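You operate a simulated robot arm through the tools that you are given. There is no shell and no other tool.

You run a simulated robot arm. Do the job below in one go: nothing can be reset, and whatever is moved stays where it is left.

## Task
Clamp the white block from the yellow frame in the jig, slide it in and lock the slide.
Fine: red lever and yellow knob at their stops; the jig stays locked; leave the depth dial.

It is judged by the outcome, as a careful person would: the job done as asked, and still so three seconds after it is handed in. It fails if anything else is knocked over, pushed out of place, dropped, spilled or broken.

## Robot
A 7-joint arm with a three-finger gripper, fixed in place. Base frame: the origin is on the floor under the middle of its stand, x ahead of it, y to its left, z up; the work surface is at about z = 0.85. Units: m, degrees, N and s.
It reaches about 1.342 m from its shoulder. Its first joint turns from -166.0 to 166.0 degrees. Payload 2.69 kg.
The TCP is the grasp point between the finger pads, 0.03 m short of the fingertips. In the tool frame z runs along the fingers and y along their closing line. The gripper opens to 0.128 m; its body begins 0.117 m behind the TCP.
Orientation is told as [roll, pitch, yaw] about the base's x, y, z axes, in that order, counted from this pose: with the fingers straight down and closing along the base's y, the tool's x points along the base's -x, its y along +y and its z along -z.

## Interface
- The arm moves only by the tool apply_moves. Its argument "targets" is a list of rows, each an object (a shift or turn left out is 0, a gripper value left out holds the last) with "translation": the shift along the tool's x, y, z in m, a list of three; "rotation": the turn, a rotation vector about the tool's x, y, z in rad, a list of three; "claw": the finger opening in m, from 0 to 0.128. In form: [{"translation": [x, y, z], "rotation": [ax, ay, az], "claw": claw}, ...]. A call has 1 to 20 rows; each row is the pose to reach, as a shift and turn from the pose commanded when the call began, along the tool's axes at that moment. Each row takes 0.2 s and may step no farther than 0.05 m and 8.6 degrees from the row before; otherwise, or with a gripper value out of range, the whole call is refused. A pose out of reach is approached as far as the arm can. The call stops where the force on the tool passes 70 N (or 10 N more than at its start, if that is more) or the arm is blocked; 0.2 s more then pass. The fingers move at their own pace (about 0.127 m/s each) and stop on an object; they squeeze with about 42 N. The grip force told is the motor's: it shows also when the fingers shut on nothing. Time passes only in rows, and 0.2 s behind the last, so rows that repeat a pose let the fingers close. It gives the time, the measured TCP pose, the force on the tool (base axes), the opening and the grip force at its end, in the units of the frame above (readings bear some noise), with the torque about the TCP (base axes, N m) and any sound that the robot's microphone picked up.
- Cameras (640 x 400 px; columns grow to the right, rows downward): "scene" is fixed at [0.4003, 0.5008, 1.4124]; the picture's right is [0.99, 0.11, 0.00], its down [0.10, -0.90, -0.42] and it looks along [-0.05, 0.42, -0.91] (base axes); focal length 214 px, centre (320, 200). "wrist" rides on the gripper at [0.058, 0.054, -0.131] in the tool frame; the picture's right is [-0.68, 0.74, 0.00], its down [-0.62, -0.57, -0.55] and it looks along [-0.40, -0.37, 0.84] (tool axes); focal length 234 px, centre (320, 200).
- get_image(camera): a new picture of that camera. It takes no simulated time.
- slide_trunk(by): moves the trunk up (or, below 0, down) by that many m; the arm rides with it, the base frame stays. It gives what a move gives, with no picture.
- measure_at(camera, pixels): for up to 12 pixels [column, row] of the newest picture of that camera ("zoom" is the newest enlarged one), the place [x, y, z] in the base frame of the surface seen there, good to about 0.002 m. It takes no simulated time.
- zoom(camera, box): a new picture of the part [left, top, right, bottom] of that camera's present view, enlarged. It takes no simulated time.
- hand_in(): hands the job in; it is judged then, once.

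Open the gripper and draw the arm clear of the work before you hand the job in, unless the task says otherwise.

The tools are called after "Emit:" as name(argument=value, ...) on one line, values as JSON. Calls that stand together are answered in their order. apply_moves: Moves the arm, as the interface text tells. Its arguments: {"type":"object","properties":{"targets":{"type":"array","items":{"type":"object","properties":{"translation":{"type":"array","items":{"type":"number"}},"rotation":{"type":"array","items":{"type":"number"}},"claw":{"type":"number"}}}}},"required":["targets"]} The other tools are called the same way: slide_trunk (by) moves the trunk up or down; get_image (camera) takes a picture; measure_at (camera, pixels) gives the place of the surface under pixels of a picture; zoom (camera, box) takes an enlarged picture of a part of a camera's view; hand_in () hands the job in.

At the start:

```text
clock: 0.0
eef_pos: [0.2768, 0.7556, 1.124]
ee_rot: [0.0, 0.1, 0.0]
wrist_force: [0.7, 0.4, -0.8]
wrist_torque: [-0.03, -0.01, 0.01]
opening: 0.1279
finger_force: 0.1
trunk travel left (down, up): [-0.15, 0.2]
```

scene: 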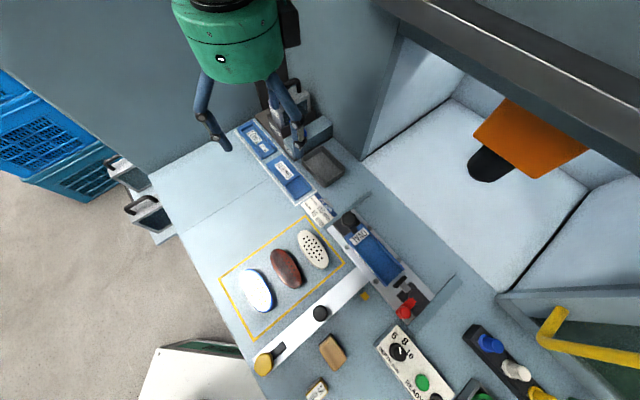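
wrist: 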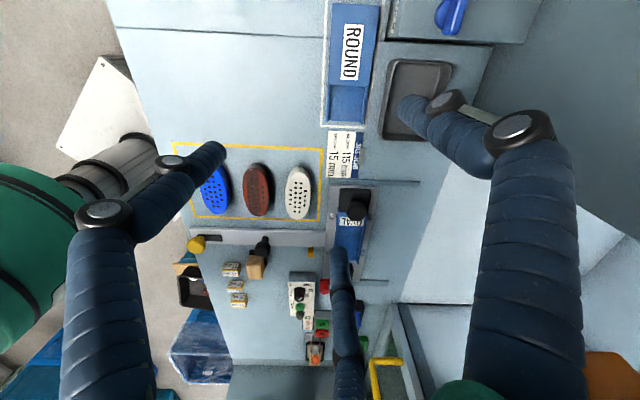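

The start pictures show a yellow frame with three oval blocks (around scene pixel 258,290; 286,268; 313,248) and a jig near (370,250). I zoom in on both areas for detail.

Emit:
zoom(camera="scene", box=[210, 180, 450, 330])

Emit:
zoom(camera="wrist", box=[160, 120, 440, 300])

Emit:
zoom(camera="scene", box=[230, 270, 470, 400])

```text
2.67 times, centred on (330, 255) of scene
```

zoom: 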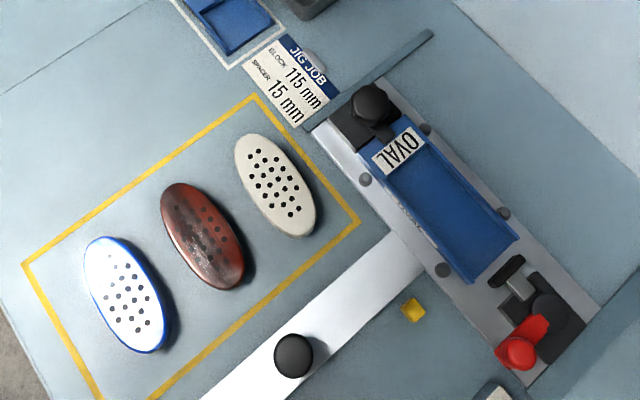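

```text
2.22 times, centred on (300, 210) of wrist
```

zoom: 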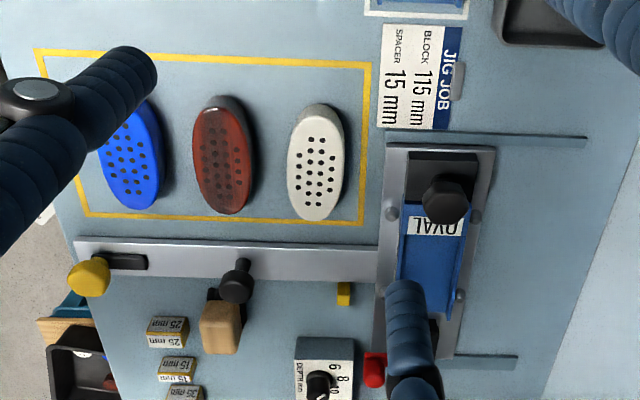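

```text
2.67 times, centred on (350, 335) of scene
```

zoom: 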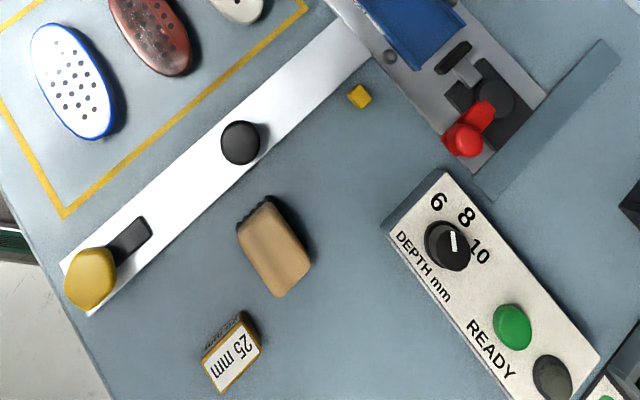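

The ivory/white block is the one nearest the jig (the leftmost is blue with glare). I measure key points on blocks, jig, slide bar, and spacers.

Emit:
get_image(camera="scene")

Emit:
measure_at(camera="scene", pixels=[[313, 248], [304, 233], [323, 265], [286, 268], [258, 290], [350, 220], [375, 255], [395, 275], [406, 309], [320, 313], [263, 362], [332, 352]])

Emit:
zoom(camera="scene", box=[320, 190, 460, 330])

Emit:
zoom(camera="wrist", box=[300, 170, 420, 310])

Emit:
zoom(camera="wrist", box=[160, 220, 350, 380])

```text
taken
```

scene: 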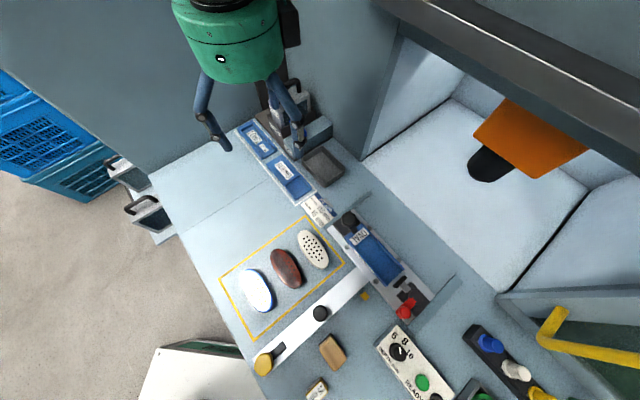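

```text
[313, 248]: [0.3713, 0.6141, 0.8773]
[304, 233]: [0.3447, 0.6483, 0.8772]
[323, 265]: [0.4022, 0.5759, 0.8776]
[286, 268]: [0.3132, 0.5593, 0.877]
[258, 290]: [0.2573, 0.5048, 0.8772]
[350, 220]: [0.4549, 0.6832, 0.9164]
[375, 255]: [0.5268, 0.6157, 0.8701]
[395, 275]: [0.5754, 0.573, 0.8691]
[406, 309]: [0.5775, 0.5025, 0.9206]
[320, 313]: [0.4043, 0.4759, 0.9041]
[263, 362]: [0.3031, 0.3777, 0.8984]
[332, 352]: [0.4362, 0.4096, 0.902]
```

```text
2.86 times, centred on (390, 260) of scene
```

zoom: 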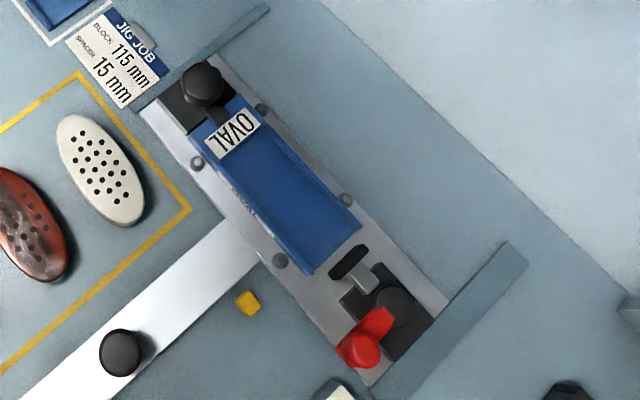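

```text
2.86 times, centred on (360, 240) of wrist
```

zoom: 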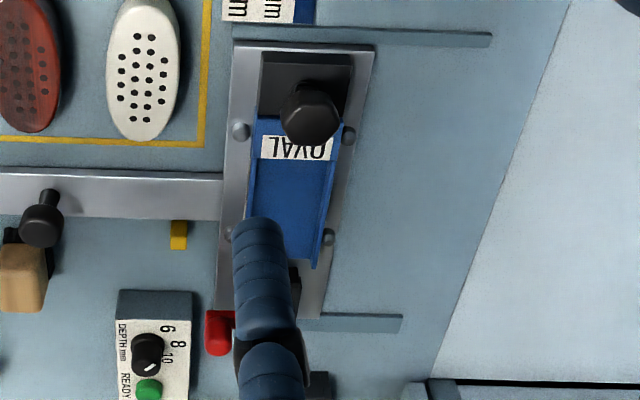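

```text
2.50 times, centred on (255, 300) of wrist
```

zoom: 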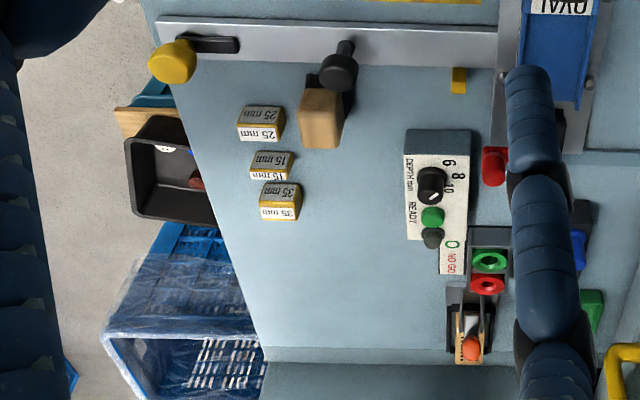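

I gather more geometry: bar edges, jig plate corners, rails, hood/enclosure, and spacers.

Emit:
measure_at(camera="scene", pixels=[[500, 55], [420, 15], [400, 40], [560, 90], [540, 150], [440, 300], [365, 197], [450, 120], [500, 295], [570, 350], [365, 296], [317, 388]])

Emit:
measure_at(camera="wrist", pixels=[[231, 269], [237, 286], [237, 299], [257, 268], [195, 244], [260, 245], [215, 240], [310, 252], [345, 205], [357, 210], [340, 182], [380, 190]])

Emit:
get_image(camera="wrist")

```text
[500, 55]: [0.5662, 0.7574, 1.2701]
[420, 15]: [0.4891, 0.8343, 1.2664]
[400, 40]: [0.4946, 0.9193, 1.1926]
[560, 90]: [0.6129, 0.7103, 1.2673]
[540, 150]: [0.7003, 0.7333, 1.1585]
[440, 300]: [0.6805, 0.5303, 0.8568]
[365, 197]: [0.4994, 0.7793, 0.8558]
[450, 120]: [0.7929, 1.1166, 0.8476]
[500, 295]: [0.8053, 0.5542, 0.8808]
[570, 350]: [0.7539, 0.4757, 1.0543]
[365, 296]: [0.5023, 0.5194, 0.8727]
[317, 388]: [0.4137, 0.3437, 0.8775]
```

```text
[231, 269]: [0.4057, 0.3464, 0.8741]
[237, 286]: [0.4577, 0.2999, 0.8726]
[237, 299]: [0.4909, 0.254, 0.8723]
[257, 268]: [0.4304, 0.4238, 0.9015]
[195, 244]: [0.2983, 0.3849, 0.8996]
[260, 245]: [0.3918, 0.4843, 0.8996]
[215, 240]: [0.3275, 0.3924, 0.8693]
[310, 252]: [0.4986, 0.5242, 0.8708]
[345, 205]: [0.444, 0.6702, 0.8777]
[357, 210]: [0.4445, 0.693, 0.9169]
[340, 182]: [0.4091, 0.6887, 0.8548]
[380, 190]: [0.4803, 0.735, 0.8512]
```

```text
taken
```

wrist: 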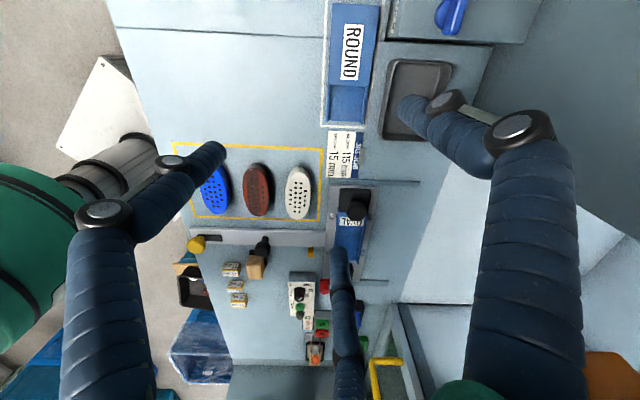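

The enclosure beam is at x+y≈1.32, z≈1.27, so I stay on its near side. I move the gripper toward the jig for a closer look with the wrist camera.

Emit:
apply_moves(targets=[{"translation": [-0.03, -0.012, 0.02]}, {"translation": [-0.06, -0.024, 0.04]}, {"translation": [-0.09, -0.036, 0.06]}, {"translation": [-0.09, -0.036, 0.06]}])

Emit:
get_image(camera="wrist")

Emit:
get_image(camera="scene")

```text
clock: 1.0
eef_pos: [0.3682, 0.7186, 1.0638]
ee_rot: [0.0, 0.0, 0.0]
wrist_force: [0.2, 0.0, -0.8]
wrist_torque: [0.03, 0.07, 0.01]
opening: 0.1281
finger_force: 0.0
trunk travel left (down, up): [-0.15, 0.2]
```

```text
taken
```

wrist: 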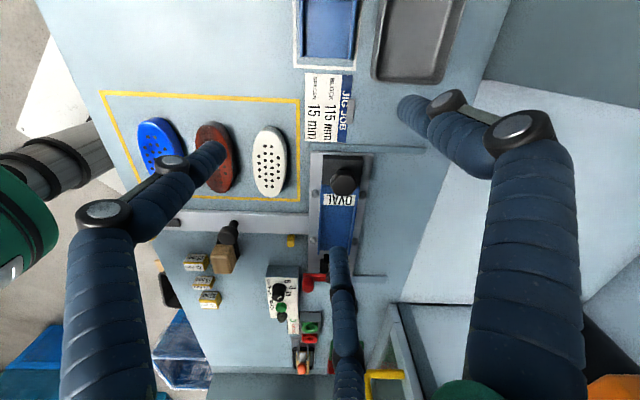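

```text
taken
```

scene: 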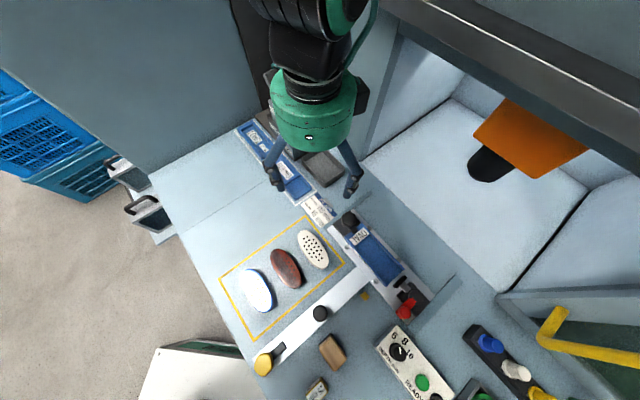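

I zoom tightly on the scene camera for the red lever, the black knob end, the yellow knob, and the wooden piece.

Emit:
zoom(camera="scene", box=[370, 255, 450, 325])

Emit:
zoom(camera="scene", box=[320, 195, 400, 265])

Emit:
zoom(camera="scene", box=[240, 290, 360, 395])

Emit:
zoom(camera="wrist", box=[160, 200, 340, 320])

Emit:
zoom(camera="wrist", box=[290, 140, 400, 300])

```text
5.71 times, centred on (410, 290) of scene
```

zoom: 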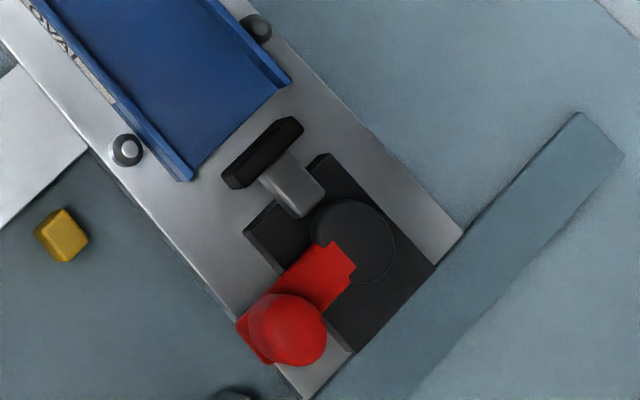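

```text
5.71 times, centred on (360, 230) of scene
```

zoom: 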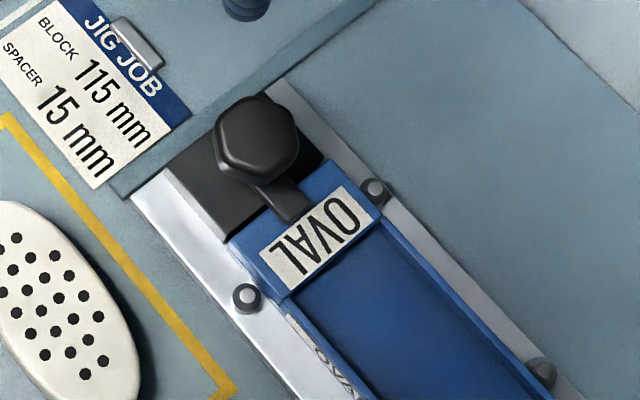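

```text
3.81 times, centred on (300, 342) of scene
```

zoom: 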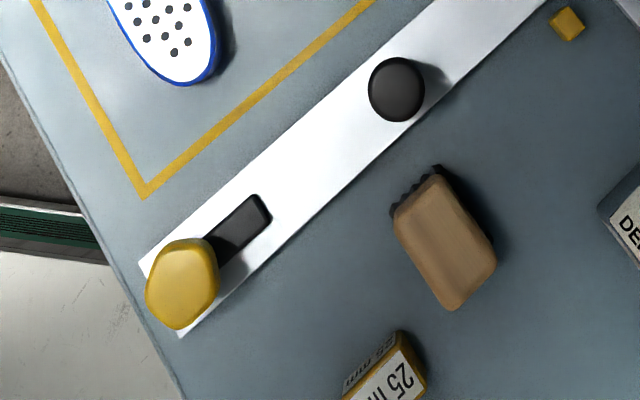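

```text
3.33 times, centred on (250, 260) of wrist
```

zoom: 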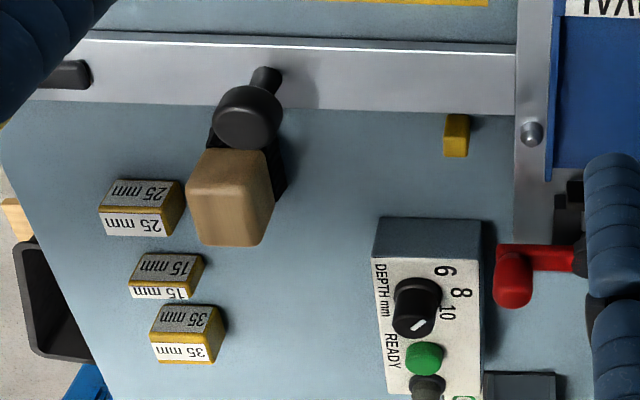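

```text
2.50 times, centred on (345, 220) of wrist
```

zoom: 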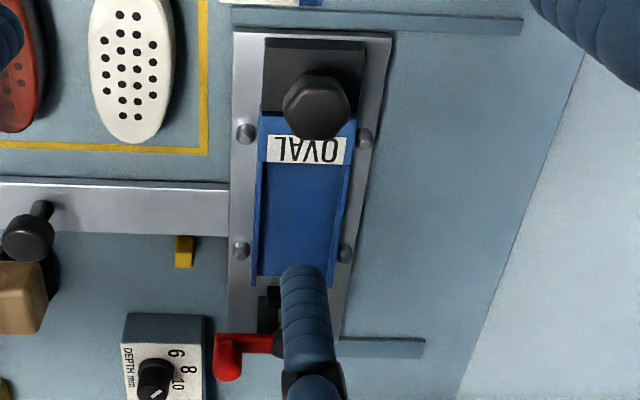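

The red lever points toward the operator (open), the clamp pad faces the nest's open end, and the black knob is the jig's lock. Next I move the wrist camera over the spacers and the yellow knob for a closer look.

Emit:
apply_moves(targets=[{"translation": [0.006, -0.042, -0.005]}, {"translation": [0.012, -0.084, -0.01]}, {"translation": [0.018, -0.126, -0.015]}, {"translation": [0.024, -0.168, -0.02]}, {"translation": [0.03, -0.21, -0.025]}, {"translation": [0.036, -0.252, -0.03]}, {"translation": [0.04, -0.29, -0.035]}, {"translation": [0.04, -0.29, -0.035]}])

Emit:
get_image(camera="wrist")

Emit:
get_image(camera="scene")

```text
clock: 2.8
eef_pos: [0.3274, 0.4295, 1.0988]
ee_rot: [0.0, 0.0, 0.0]
wrist_force: [-0.7, -0.5, -0.1]
wrist_torque: [0.09, -0.03, -0.01]
opening: 0.1278
finger_force: 0.0
trunk travel left (down, up): [-0.15, 0.2]
```

```text
taken
```

wrist: 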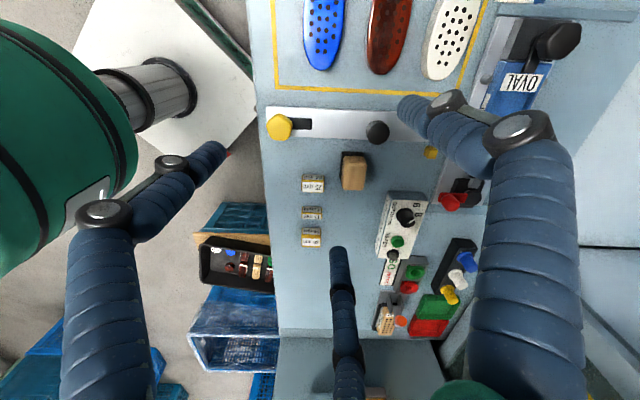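

```text
taken
```

scene: 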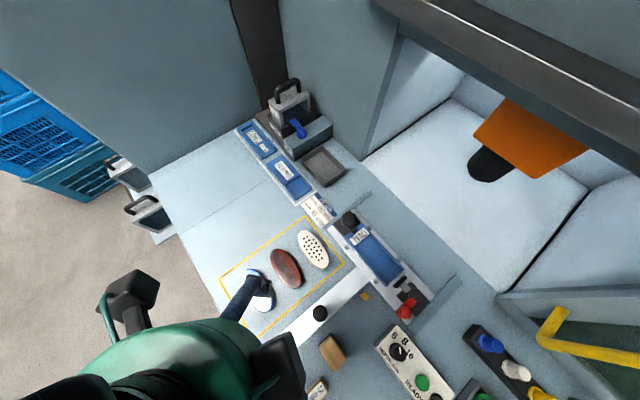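

The spacers appear at wrist (313,185), (312,213), (311,237), yellow knob at (279,127). I zoom in on these and on the panel, and measure.

Emit:
zoom(camera="wrist", box=[260, 140, 400, 260])

Emit:
zoom(camera="wrist", box=[255, 90, 415, 180])

Emit:
zoom(camera="wrist", box=[360, 170, 490, 345])

Emit:
zoom(camera="wrist", box=[290, 170, 340, 250])

```text
3.33 times, centred on (330, 200) of wrist
```

zoom: 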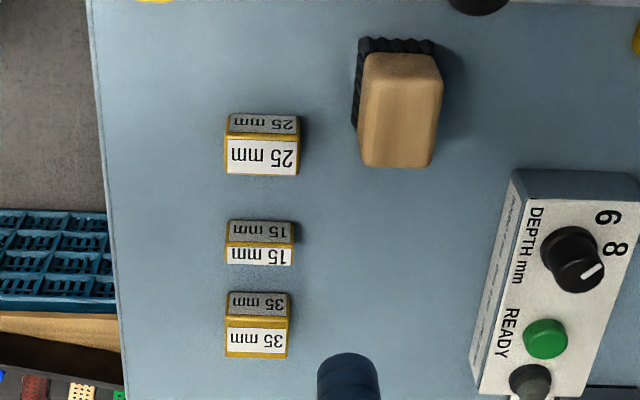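

```text
4.00 times, centred on (335, 135) of wrist
```

zoom: 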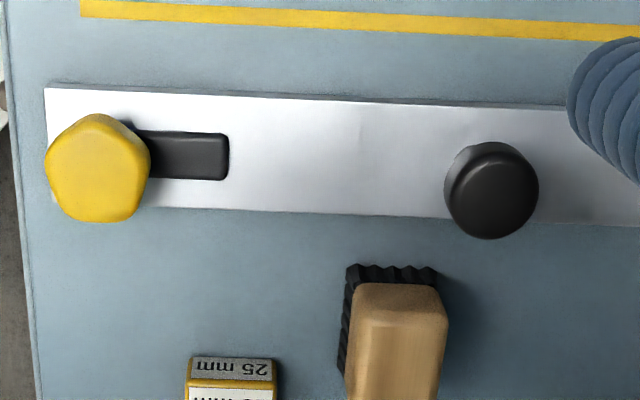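

```text
2.29 times, centred on (425, 258) of wrist
```

zoom: 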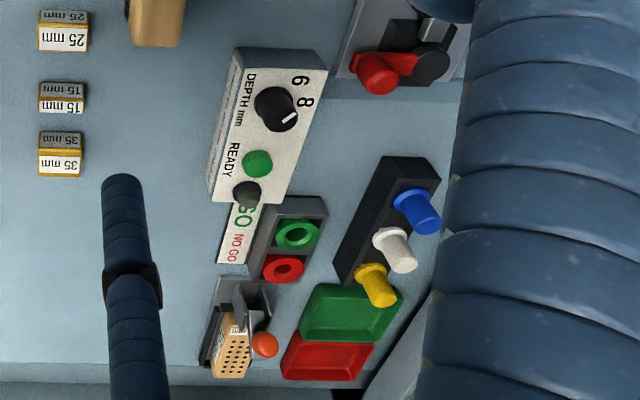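

```text
5.00 times, centred on (315, 210) of wrist
```

zoom: 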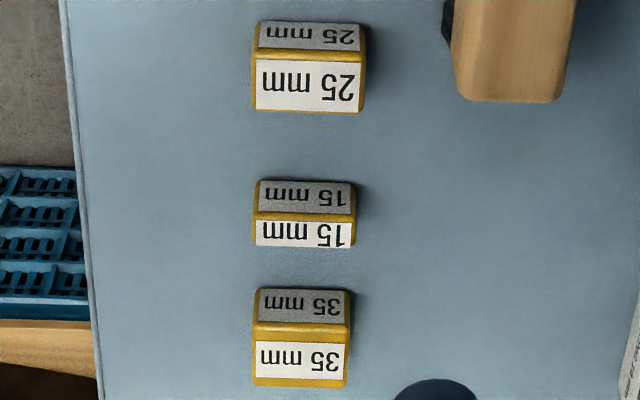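

The white faces are the spacer tops and the 15 mm spacer is the middle one. I measure its corners in this zoom.

Emit:
measure_at(camera="zoom", pixels=[[303, 235], [260, 224], [346, 224], [348, 244], [260, 244], [260, 185], [348, 187], [420, 240], [303, 85], [303, 360], [303, 200], [500, 60]])

Emit:
zoom(camera="wrist", box=[440, 0, 600, 130])

```text
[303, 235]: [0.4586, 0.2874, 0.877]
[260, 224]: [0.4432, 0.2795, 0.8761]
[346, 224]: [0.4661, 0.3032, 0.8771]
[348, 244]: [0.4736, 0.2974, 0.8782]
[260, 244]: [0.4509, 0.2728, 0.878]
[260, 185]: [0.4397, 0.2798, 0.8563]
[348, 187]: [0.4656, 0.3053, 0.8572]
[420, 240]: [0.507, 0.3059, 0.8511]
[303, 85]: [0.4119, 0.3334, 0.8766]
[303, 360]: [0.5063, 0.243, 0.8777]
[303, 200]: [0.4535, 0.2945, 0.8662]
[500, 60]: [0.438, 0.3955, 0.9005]
```

```text
3.08 times, centred on (520, 65) of wrist
```

zoom: 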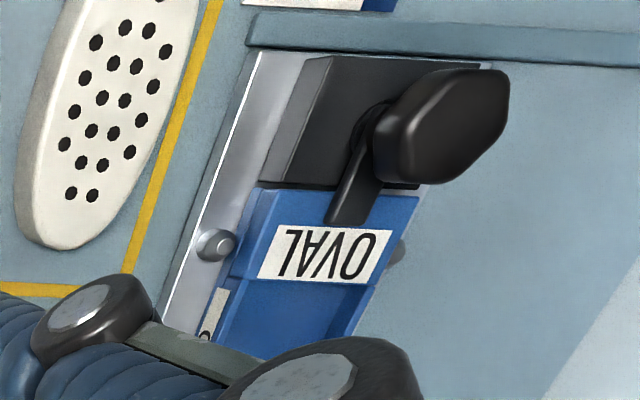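

Spacer top centre ≈ (0.459,0.288,0.877), ~33 mm wide along the bar direction and ~27 mm tall. Now I zoom on the nest/clamp from the scene camera and measure it.

Emit:
zoom(camera="scene", box=[340, 215, 440, 325])

```text
3.64 times, centred on (390, 270) of scene
```

zoom: 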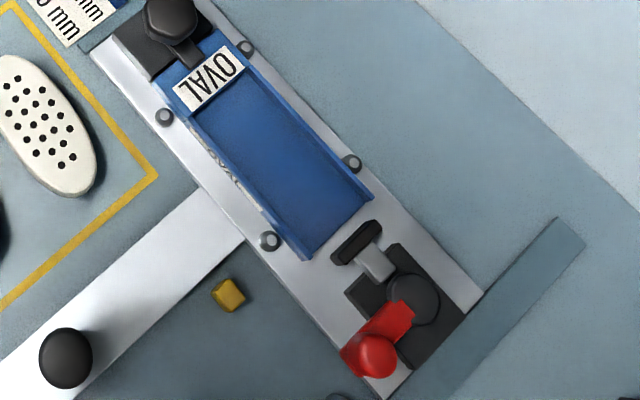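

Emit:
measure_at(camera="zoom", pixels=[[208, 90], [270, 160], [200, 115], [248, 80], [310, 240], [362, 200], [305, 254], [370, 196], [315, 258], [355, 242], [375, 262], [410, 300]])

Emit:
measure_at(camera="zoom", pixels=[[375, 355], [390, 320], [335, 250], [358, 235], [340, 245], [375, 225], [225, 165], [310, 130], [228, 295], [64, 345], [50, 120], [430, 350]])

Emit:
zoom(camera="scene", box=[230, 220, 370, 320])

```text
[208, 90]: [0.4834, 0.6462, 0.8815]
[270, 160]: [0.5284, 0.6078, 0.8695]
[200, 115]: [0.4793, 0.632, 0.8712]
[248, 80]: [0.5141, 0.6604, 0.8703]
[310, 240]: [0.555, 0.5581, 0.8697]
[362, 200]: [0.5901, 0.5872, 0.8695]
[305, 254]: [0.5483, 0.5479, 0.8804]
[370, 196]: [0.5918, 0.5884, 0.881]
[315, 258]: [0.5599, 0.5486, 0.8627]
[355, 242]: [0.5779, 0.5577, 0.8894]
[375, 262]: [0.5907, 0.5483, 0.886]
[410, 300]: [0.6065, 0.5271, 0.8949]
```

```text
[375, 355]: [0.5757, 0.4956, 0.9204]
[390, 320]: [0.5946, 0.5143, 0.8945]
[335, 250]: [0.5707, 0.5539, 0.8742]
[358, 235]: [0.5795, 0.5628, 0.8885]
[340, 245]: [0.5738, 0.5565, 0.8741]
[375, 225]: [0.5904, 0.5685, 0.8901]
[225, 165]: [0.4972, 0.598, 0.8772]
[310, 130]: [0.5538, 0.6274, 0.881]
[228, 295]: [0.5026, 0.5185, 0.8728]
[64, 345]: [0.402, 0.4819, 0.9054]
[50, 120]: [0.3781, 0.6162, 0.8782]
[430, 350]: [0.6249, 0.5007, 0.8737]
```

```text
4.00 times, centred on (300, 270) of scene
```

zoom: 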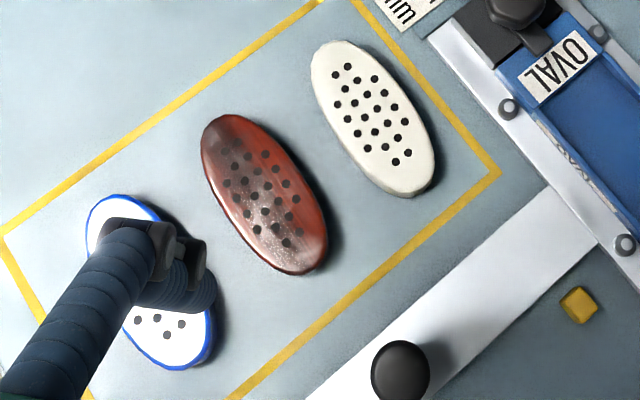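

I zoom tighter on the nest's ends and on the white block's ends to measure lengths accurately.

Emit:
zoom(camera="scene", box=[350, 210, 410, 250])

```text
10.00 times, centred on (380, 230) of scene
```

zoom: 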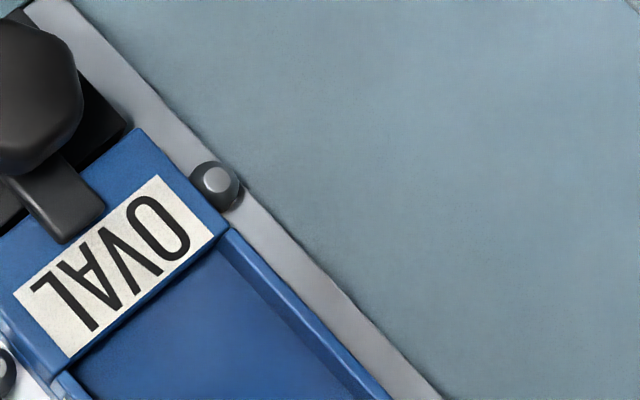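

Emit:
measure_at(camera="zoom", pixels=[[70, 352], [210, 238], [140, 295], [80, 375], [150, 310], [215, 255], [160, 325], [230, 240], [60, 385], [300, 320], [250, 285], [110, 210]])

Emit:
zoom(camera="scene", box=[375, 260, 435, 300])

```text
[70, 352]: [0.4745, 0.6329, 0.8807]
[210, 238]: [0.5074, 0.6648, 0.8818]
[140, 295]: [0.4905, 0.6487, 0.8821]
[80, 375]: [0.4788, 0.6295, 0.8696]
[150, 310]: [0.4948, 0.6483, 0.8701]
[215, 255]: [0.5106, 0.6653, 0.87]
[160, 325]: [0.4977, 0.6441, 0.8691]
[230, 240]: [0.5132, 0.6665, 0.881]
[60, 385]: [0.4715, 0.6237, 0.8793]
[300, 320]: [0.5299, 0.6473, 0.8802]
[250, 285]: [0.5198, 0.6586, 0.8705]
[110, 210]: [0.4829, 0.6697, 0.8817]
```

```text
10.00 times, centred on (405, 280) of scene
```

zoom: 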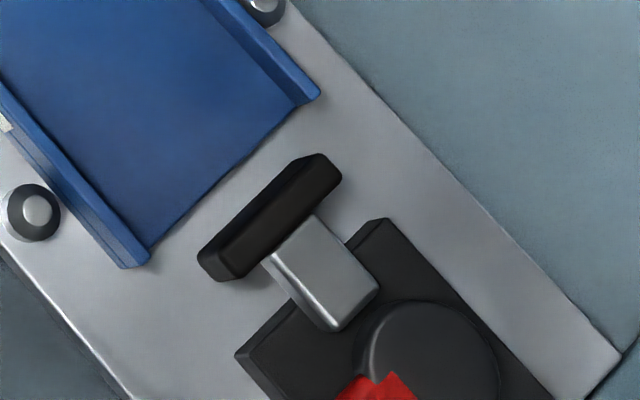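

Emit:
measure_at(camera="zoom", pixels=[[265, 215], [310, 165], [215, 250], [255, 215], [270, 230], [330, 265], [365, 290], [320, 310], [150, 250], [290, 115], [140, 262], [310, 95]])

Emit:
zoom(camera="scene", box=[285, 220, 345, 280])

```text
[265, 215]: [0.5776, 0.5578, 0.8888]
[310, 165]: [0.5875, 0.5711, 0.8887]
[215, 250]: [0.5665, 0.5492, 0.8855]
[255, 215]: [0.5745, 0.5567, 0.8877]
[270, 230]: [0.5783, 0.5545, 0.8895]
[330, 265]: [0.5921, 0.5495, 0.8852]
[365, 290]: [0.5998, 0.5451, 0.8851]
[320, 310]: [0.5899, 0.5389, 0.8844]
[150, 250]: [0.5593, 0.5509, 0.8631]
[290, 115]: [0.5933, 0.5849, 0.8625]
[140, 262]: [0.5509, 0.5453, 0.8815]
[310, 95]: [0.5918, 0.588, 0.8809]
```

```text
6.67 times, centred on (315, 250) of scene
```

zoom: 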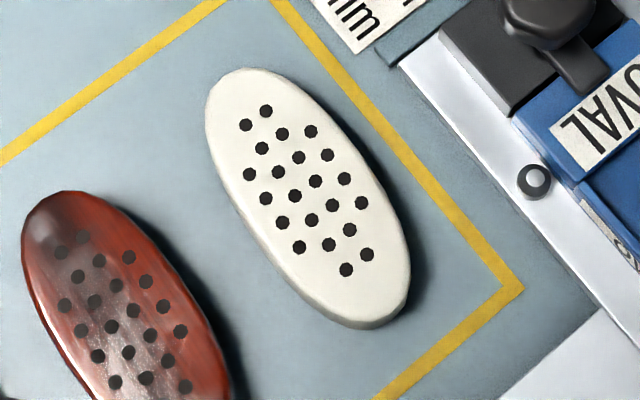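

Emit:
measure_at(camera="zoom", pixels=[[235, 72], [385, 318], [250, 72], [360, 318], [208, 130], [405, 240], [300, 190], [245, 225], [350, 140], [222, 84], [404, 295], [306, 186]])

Emit:
zoom(camera="scene", box=[230, 230, 350, 320])

```text
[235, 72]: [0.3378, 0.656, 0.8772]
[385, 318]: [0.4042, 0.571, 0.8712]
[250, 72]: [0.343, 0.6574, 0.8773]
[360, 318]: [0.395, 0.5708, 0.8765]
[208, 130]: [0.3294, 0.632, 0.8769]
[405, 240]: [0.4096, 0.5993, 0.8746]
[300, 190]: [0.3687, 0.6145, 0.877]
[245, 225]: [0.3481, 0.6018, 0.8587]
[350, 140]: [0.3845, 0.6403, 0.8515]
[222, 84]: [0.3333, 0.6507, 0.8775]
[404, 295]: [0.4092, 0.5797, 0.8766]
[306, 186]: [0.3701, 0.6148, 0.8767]
```

```text
4.44 times, centred on (290, 275) of scene
```

zoom: 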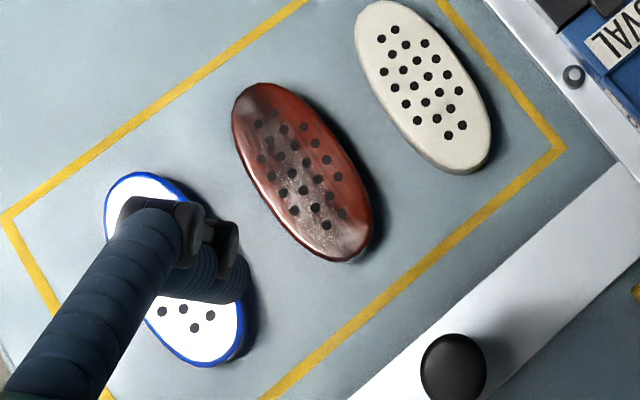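

The jig's geometry is getting clear, but the locking actions need a closer look. I bring the wrist camera nearer to the yellow knob and handle (TCP to about (0.25,0.45,1.0)).

Emit:
apply_moves(targets=[{"translation": [0.026, 0.006, 0.033]}, {"translation": [0.053, 0.012, 0.066]}, {"translation": [0.079, 0.0175, 0.0988]}, {"translation": [0.079, 0.0175, 0.0988]}])

Emit:
get_image(camera="wrist")

Emit:
get_image(camera="scene")

```text
clock: 3.8
eef_pos: [0.2476, 0.4469, 1.0005]
ee_rot: [0.0, 0.0, 0.0]
wrist_force: [-0.5, 0.2, 0.1]
wrist_torque: [-0.07, -0.01, -0.05]
opening: 0.1281
finger_force: 0.0
trunk travel left (down, up): [-0.15, 0.2]
```

```text
taken
```

wrist: 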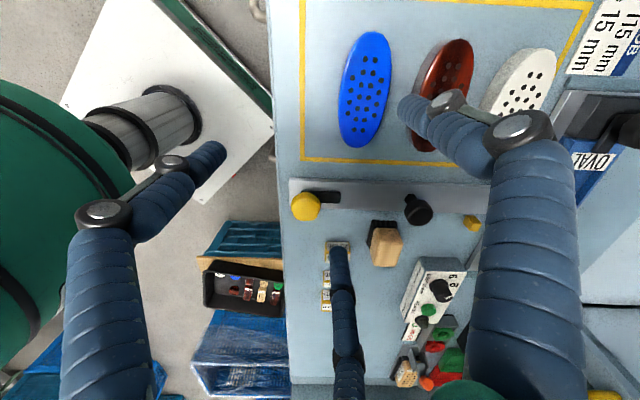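

```text
taken
```

scene: 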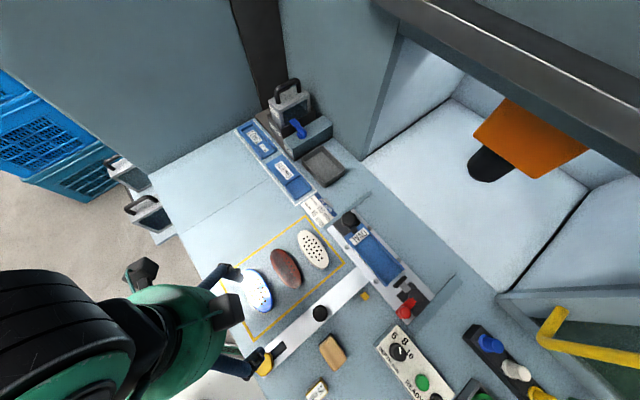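

Emit:
zoom(camera="wrist", box=[280, 170, 400, 245])

Emit:
zoom(camera="wrist", box=[380, 170, 500, 245])

Emit:
zoom(camera="wrist", box=[200, 255, 300, 315])

```text
5.33 times, centred on (340, 208) of wrist
```

zoom: 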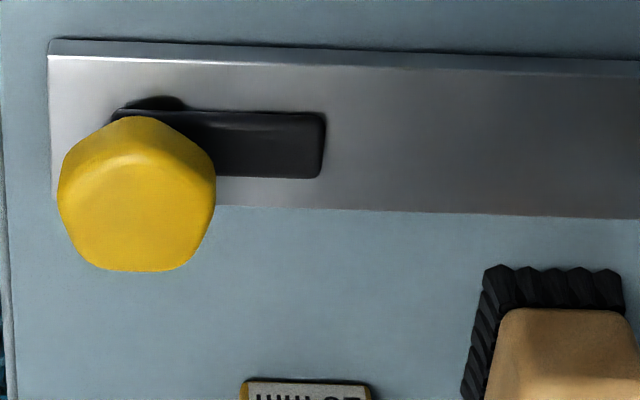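

```text
5.33 times, centred on (440, 208) of wrist
```

zoom: 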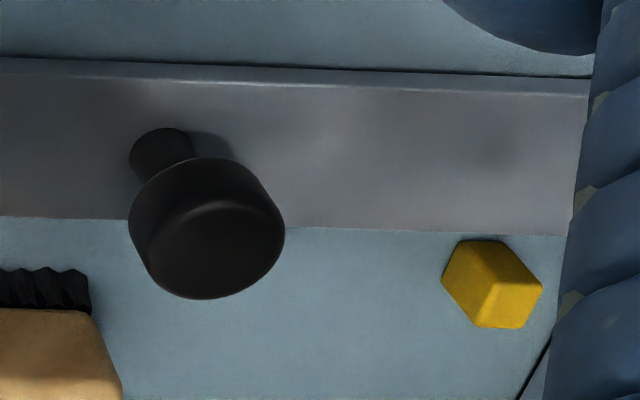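

```text
6.40 times, centred on (250, 285) of wrist
```

zoom: 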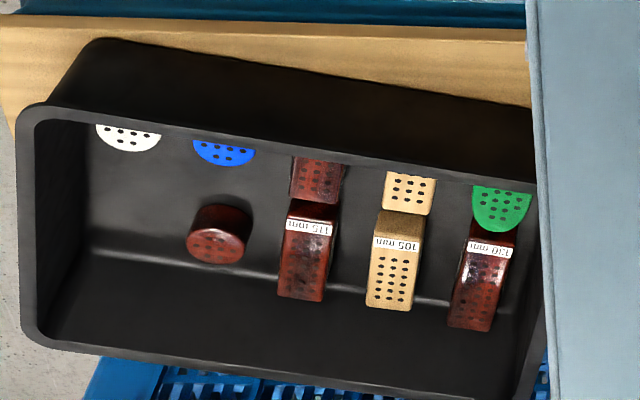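

The bar carries the yellow knob (arm along the bar) and black handle; the tray on the side holds other blocks. Next I look at the clamp and nest from directly above by moving to about (0.56,0.56,1.05).

Emit:
apply_moves(targets=[{"translation": [-0.04, 0.014, -0.02]}, {"translation": [-0.085, 0.03, -0.035]}, {"translation": [-0.13, 0.047, -0.05]}, {"translation": [-0.175, 0.063, -0.05]}, {"translation": [-0.22, 0.08, -0.05]}, {"translation": [-0.265, 0.096, -0.05]}, {"translation": [-0.312, 0.113, -0.05]}, {"translation": [-0.312, 0.113, -0.05]}])

Emit:
get_image(camera="wrist")

Emit:
get_image(camera="scene")

```text
refused: row 3 steps farther than a row can; nothing moved
```

```text
taken
```

wrist: 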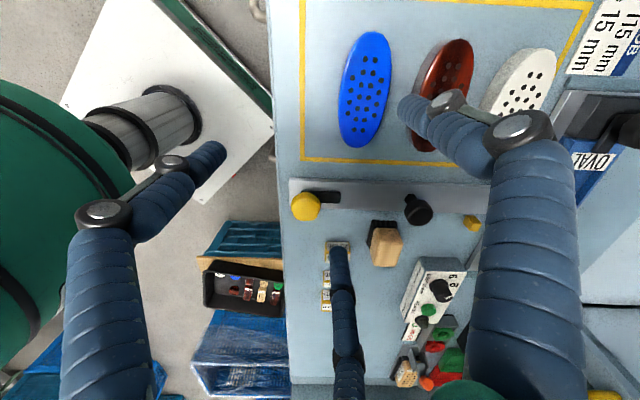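

```text
taken
```

scene: 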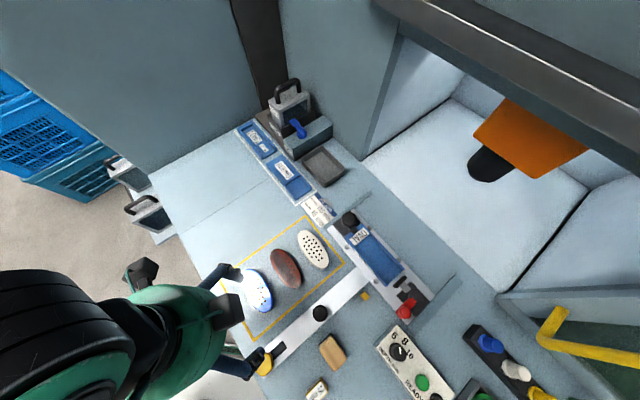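

The call was refused because one step was slightly over 0.05 m. I repeat the same move with smaller steps.

Emit:
apply_moves(targets=[{"translation": [-0.039, 0.014, -0.012]}, {"translation": [-0.078, 0.028, -0.024]}, {"translation": [-0.117, 0.042, -0.036]}, {"translation": [-0.156, 0.056, -0.048]}, {"translation": [-0.195, 0.07, -0.05]}, {"translation": [-0.234, 0.084, -0.05]}, {"translation": [-0.273, 0.098, -0.05]}, {"translation": [-0.312, 0.113, -0.05]}, {"translation": [-0.312, 0.113, -0.05]}])

Emit:
get_image(camera="wrist")

Emit:
get_image(camera="scene")

```text
clock: 5.8
eef_pos: [0.5609, 0.559, 1.0485]
ee_rot: [0.0, 0.1, 0.0]
wrist_force: [0.8, -0.1, -0.5]
wrist_torque: [0.03, 0.08, 0.0]
opening: 0.1279
finger_force: 0.0
trunk travel left (down, up): [-0.15, 0.2]
```

```text
taken
```

wrist: 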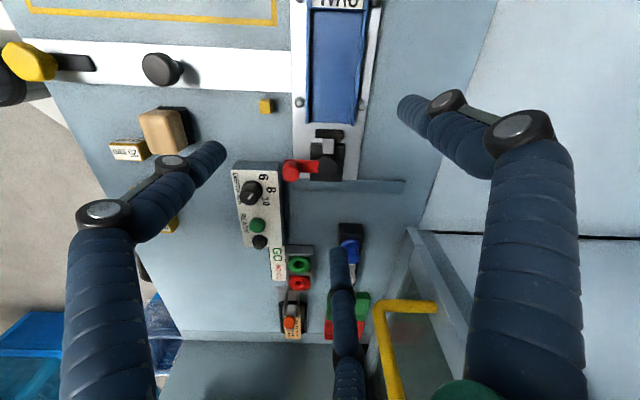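

```text
taken
```

scene: 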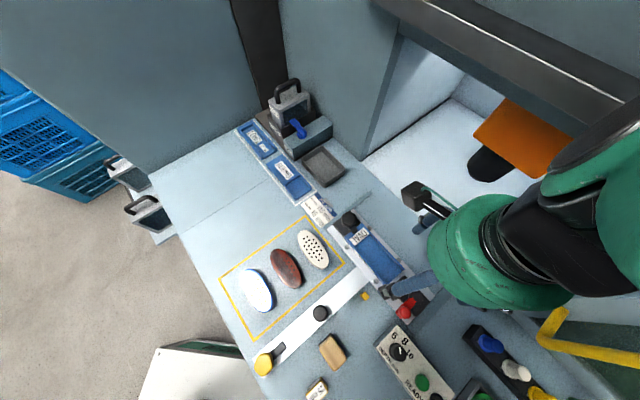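

Clear view of the clamp now at wrist (325,160). I zoom on the clamp and on the nest.

Emit:
zoom(camera="wrist", box=[270, 90, 390, 200])

Emit:
zoom(camera="wrist", box=[240, 0, 400, 140])

```text
3.64 times, centred on (330, 145) of wrist
```

zoom: 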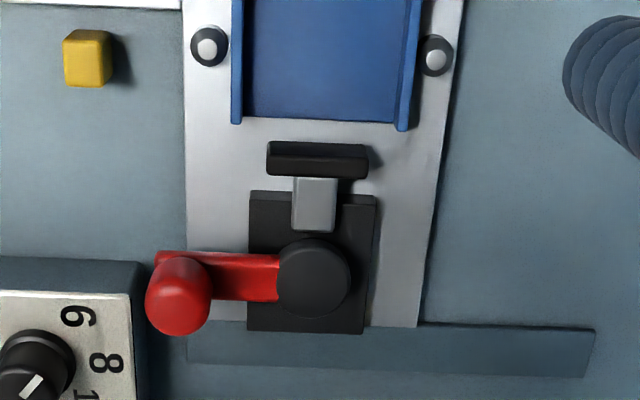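

```text
2.86 times, centred on (320, 70) of wrist
```

zoom: 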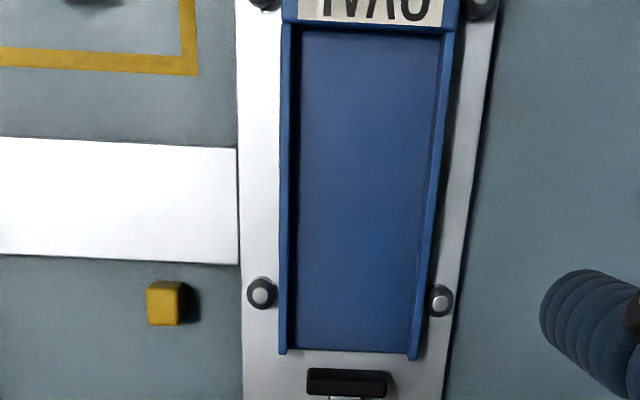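

Emit:
measure_at(camera="zoom", pixels=[[370, 34], [370, 24], [350, 345], [345, 362], [345, 372], [345, 384], [284, 200], [295, 200], [432, 200], [442, 200], [310, 200], [425, 200]])

Emit:
zoom(camera="wrist", box=[270, 90, 390, 200])

```text
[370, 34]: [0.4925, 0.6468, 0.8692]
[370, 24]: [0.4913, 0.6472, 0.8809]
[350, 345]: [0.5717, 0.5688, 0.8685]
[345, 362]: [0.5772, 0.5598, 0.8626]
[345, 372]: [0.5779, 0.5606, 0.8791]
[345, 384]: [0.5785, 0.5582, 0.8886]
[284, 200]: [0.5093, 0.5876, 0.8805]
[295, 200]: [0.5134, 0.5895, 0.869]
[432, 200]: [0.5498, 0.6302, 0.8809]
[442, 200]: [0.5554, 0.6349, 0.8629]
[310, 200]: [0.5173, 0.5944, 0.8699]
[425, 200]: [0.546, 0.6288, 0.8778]
```

```text
3.64 times, centred on (330, 145) of wrist
```

zoom: 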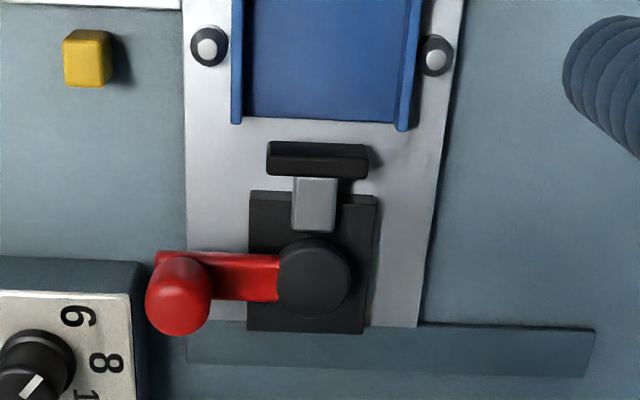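

The nest spans about 115 mm from step to open end, and the pad front now sits ~122 mm from the step. Before planning grasps I close the gripper partway in free air to see how the three fingers move.

Emit:
apply_moves(targets=[{"claw": 0.05}, {"claw": 0.05}, {"claw": 0.05}, {"claw": 0.05}])

Emit:
get_image(camera="wrist")

Emit:
get_image(camera="scene")

```text
clock: 6.8
eef_pos: [0.5598, 0.559, 1.0483]
ee_rot: [0.0, -0.1, 0.0]
wrist_force: [-0.1, 1.3, -0.5]
wrist_torque: [0.01, -0.01, -0.03]
opening: 0.0501
finger_force: 0.0
trunk travel left (down, up): [-0.15, 0.2]
```

```text
taken
```

wrist: 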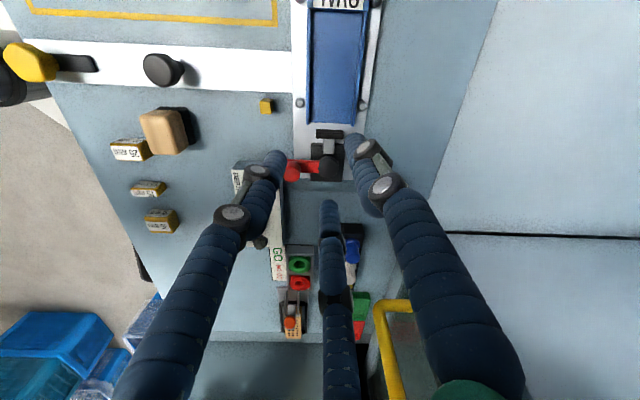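

```text
taken
```

scene: 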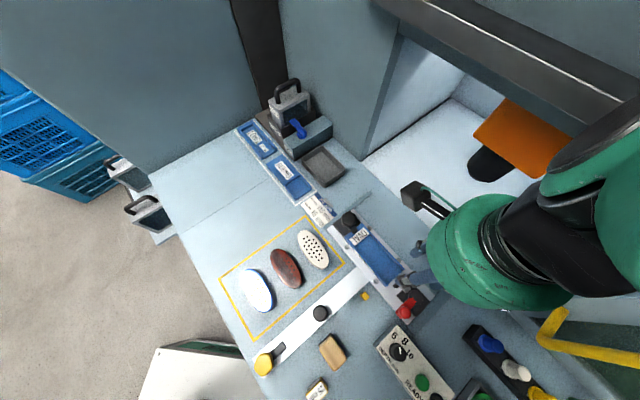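

The gripper is a centric three-jaw type (fingers at tool +y and ±120°). I measure the red lever's surroundings: panel height, knob, disc, body.

Emit:
zoom(camera="wrist", box=[225, 110, 365, 210])

```text
4.00 times, centred on (295, 160) of wrist
```

zoom: 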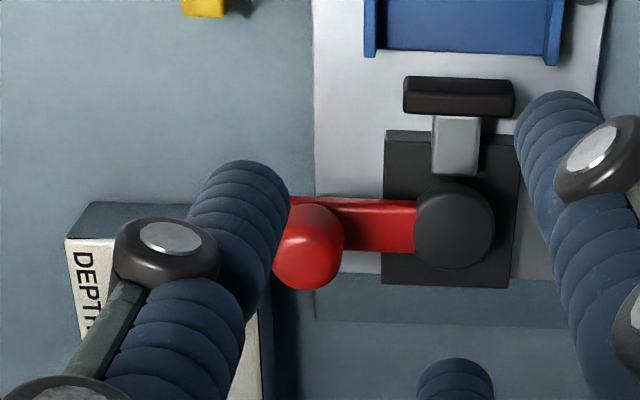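

Emit:
measure_at(camera="zoom", pixels=[[310, 255], [325, 225], [300, 205], [370, 230], [380, 205], [455, 225], [400, 150], [505, 150], [395, 280], [510, 280], [120, 235], [252, 370]])

Emit:
zoom(camera="scene", box=[370, 270, 450, 330])

```text
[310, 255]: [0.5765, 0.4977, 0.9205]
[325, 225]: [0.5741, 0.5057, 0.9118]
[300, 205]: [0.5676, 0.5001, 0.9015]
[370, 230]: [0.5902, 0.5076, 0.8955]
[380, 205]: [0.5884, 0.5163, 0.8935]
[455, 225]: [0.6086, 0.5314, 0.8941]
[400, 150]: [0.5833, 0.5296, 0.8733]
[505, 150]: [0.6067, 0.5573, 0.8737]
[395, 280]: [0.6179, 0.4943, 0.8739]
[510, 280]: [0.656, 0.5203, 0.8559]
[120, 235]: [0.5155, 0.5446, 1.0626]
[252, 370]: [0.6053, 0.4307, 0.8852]
```

```text
6.67 times, centred on (410, 300) of scene
```

zoom: 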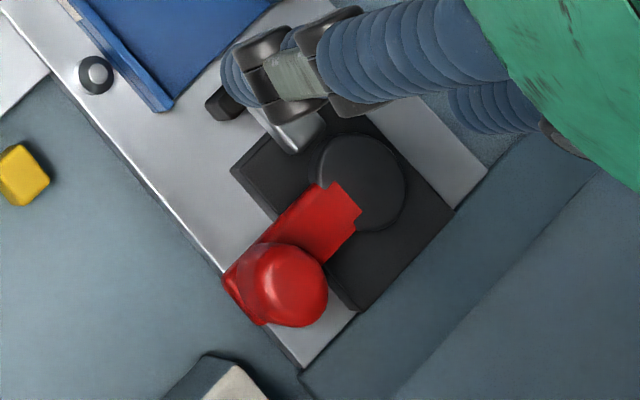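

The lever arm is 44 mm long along the bar's direction from the disc at (0.607,0.528). Now I precisely measure the white block outline using tight scene zooms at each end.

Emit:
zoom(camera="scene", box=[294, 224, 334, 274])

```text
8.00 times, centred on (314, 249) of scene
```

zoom: 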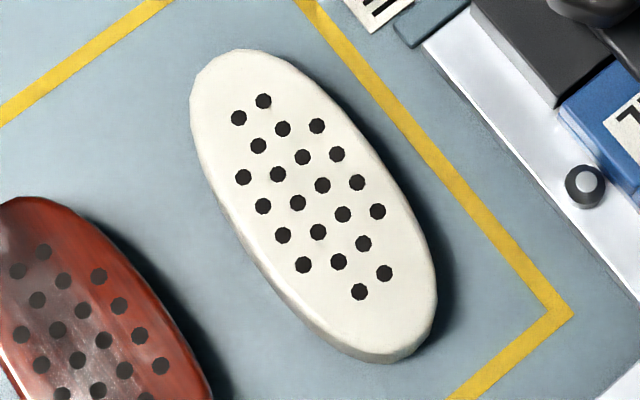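

Emit:
measure_at(camera="zoom", pixels=[[234, 52], [215, 60], [200, 78], [192, 100], [268, 58], [300, 80], [350, 125], [400, 190], [432, 255], [436, 290], [425, 325], [405, 350]])

Emit:
measure_at(camera="zoom", pixels=[[370, 352], [395, 358], [420, 345], [435, 310], [335, 335], [300, 300], [250, 230], [215, 170], [192, 120], [313, 205], [236, 50], [205, 70]])

```text
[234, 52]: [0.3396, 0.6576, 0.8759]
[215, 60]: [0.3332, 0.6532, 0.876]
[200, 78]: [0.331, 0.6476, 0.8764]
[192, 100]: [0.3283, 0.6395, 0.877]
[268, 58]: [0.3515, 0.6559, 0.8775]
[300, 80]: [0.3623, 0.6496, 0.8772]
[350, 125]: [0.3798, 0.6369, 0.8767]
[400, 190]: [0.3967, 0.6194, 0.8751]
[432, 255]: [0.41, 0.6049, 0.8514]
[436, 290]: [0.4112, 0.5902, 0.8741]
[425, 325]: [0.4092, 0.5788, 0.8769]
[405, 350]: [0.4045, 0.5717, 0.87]
```

```text
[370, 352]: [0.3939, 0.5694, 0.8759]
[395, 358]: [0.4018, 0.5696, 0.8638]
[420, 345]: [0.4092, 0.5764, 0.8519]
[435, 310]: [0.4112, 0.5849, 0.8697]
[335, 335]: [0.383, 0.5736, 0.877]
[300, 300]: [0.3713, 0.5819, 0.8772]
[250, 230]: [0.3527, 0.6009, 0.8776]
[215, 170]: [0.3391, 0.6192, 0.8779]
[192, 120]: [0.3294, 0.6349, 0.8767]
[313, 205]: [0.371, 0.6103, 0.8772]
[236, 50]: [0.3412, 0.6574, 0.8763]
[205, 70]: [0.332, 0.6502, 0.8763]
```

Block outline suggests ~110 mm × 47 mm with its long axis at about -51°. Now I find the red knob's exact centre for grasping.

Emit:
zoom(camera="scene", box=[385, 290, 425, 325])

```text
11.43 times, centred on (405, 308) of scene
```

zoom: 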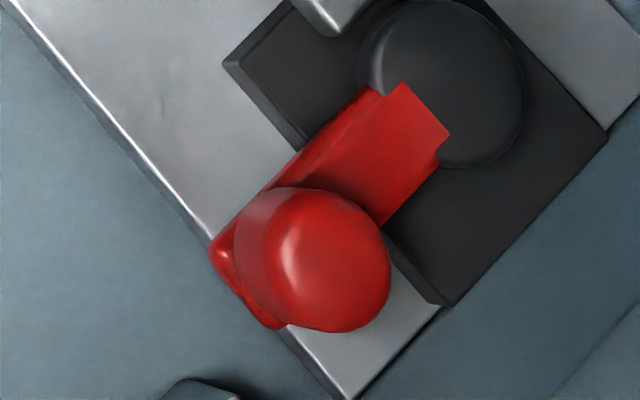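

Emit:
measure_at(camera="zoom", pixels=[[335, 265], [385, 250], [280, 260], [330, 325], [340, 205], [220, 260], [270, 318], [400, 100], [440, 85], [245, 240], [300, 160], [360, 150]])

```text
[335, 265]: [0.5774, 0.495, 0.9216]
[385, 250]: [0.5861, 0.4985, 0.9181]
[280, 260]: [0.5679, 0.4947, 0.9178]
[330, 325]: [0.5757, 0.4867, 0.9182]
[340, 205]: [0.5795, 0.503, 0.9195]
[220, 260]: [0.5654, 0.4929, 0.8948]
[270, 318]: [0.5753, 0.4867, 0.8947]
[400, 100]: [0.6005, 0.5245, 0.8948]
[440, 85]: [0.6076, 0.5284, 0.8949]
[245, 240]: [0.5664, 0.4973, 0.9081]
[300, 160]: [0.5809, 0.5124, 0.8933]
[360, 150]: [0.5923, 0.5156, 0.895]
```

Emit:
measure_at(camera="scene", pixels=[[398, 352], [402, 348], [400, 326], [378, 345], [412, 326], [421, 383], [428, 300], [395, 340]])

```text
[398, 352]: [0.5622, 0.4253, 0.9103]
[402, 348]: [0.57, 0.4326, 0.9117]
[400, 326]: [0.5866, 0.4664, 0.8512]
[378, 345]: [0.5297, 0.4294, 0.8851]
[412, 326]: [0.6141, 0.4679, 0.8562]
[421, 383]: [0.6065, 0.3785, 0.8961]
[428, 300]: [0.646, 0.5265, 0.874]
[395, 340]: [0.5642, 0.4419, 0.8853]
```

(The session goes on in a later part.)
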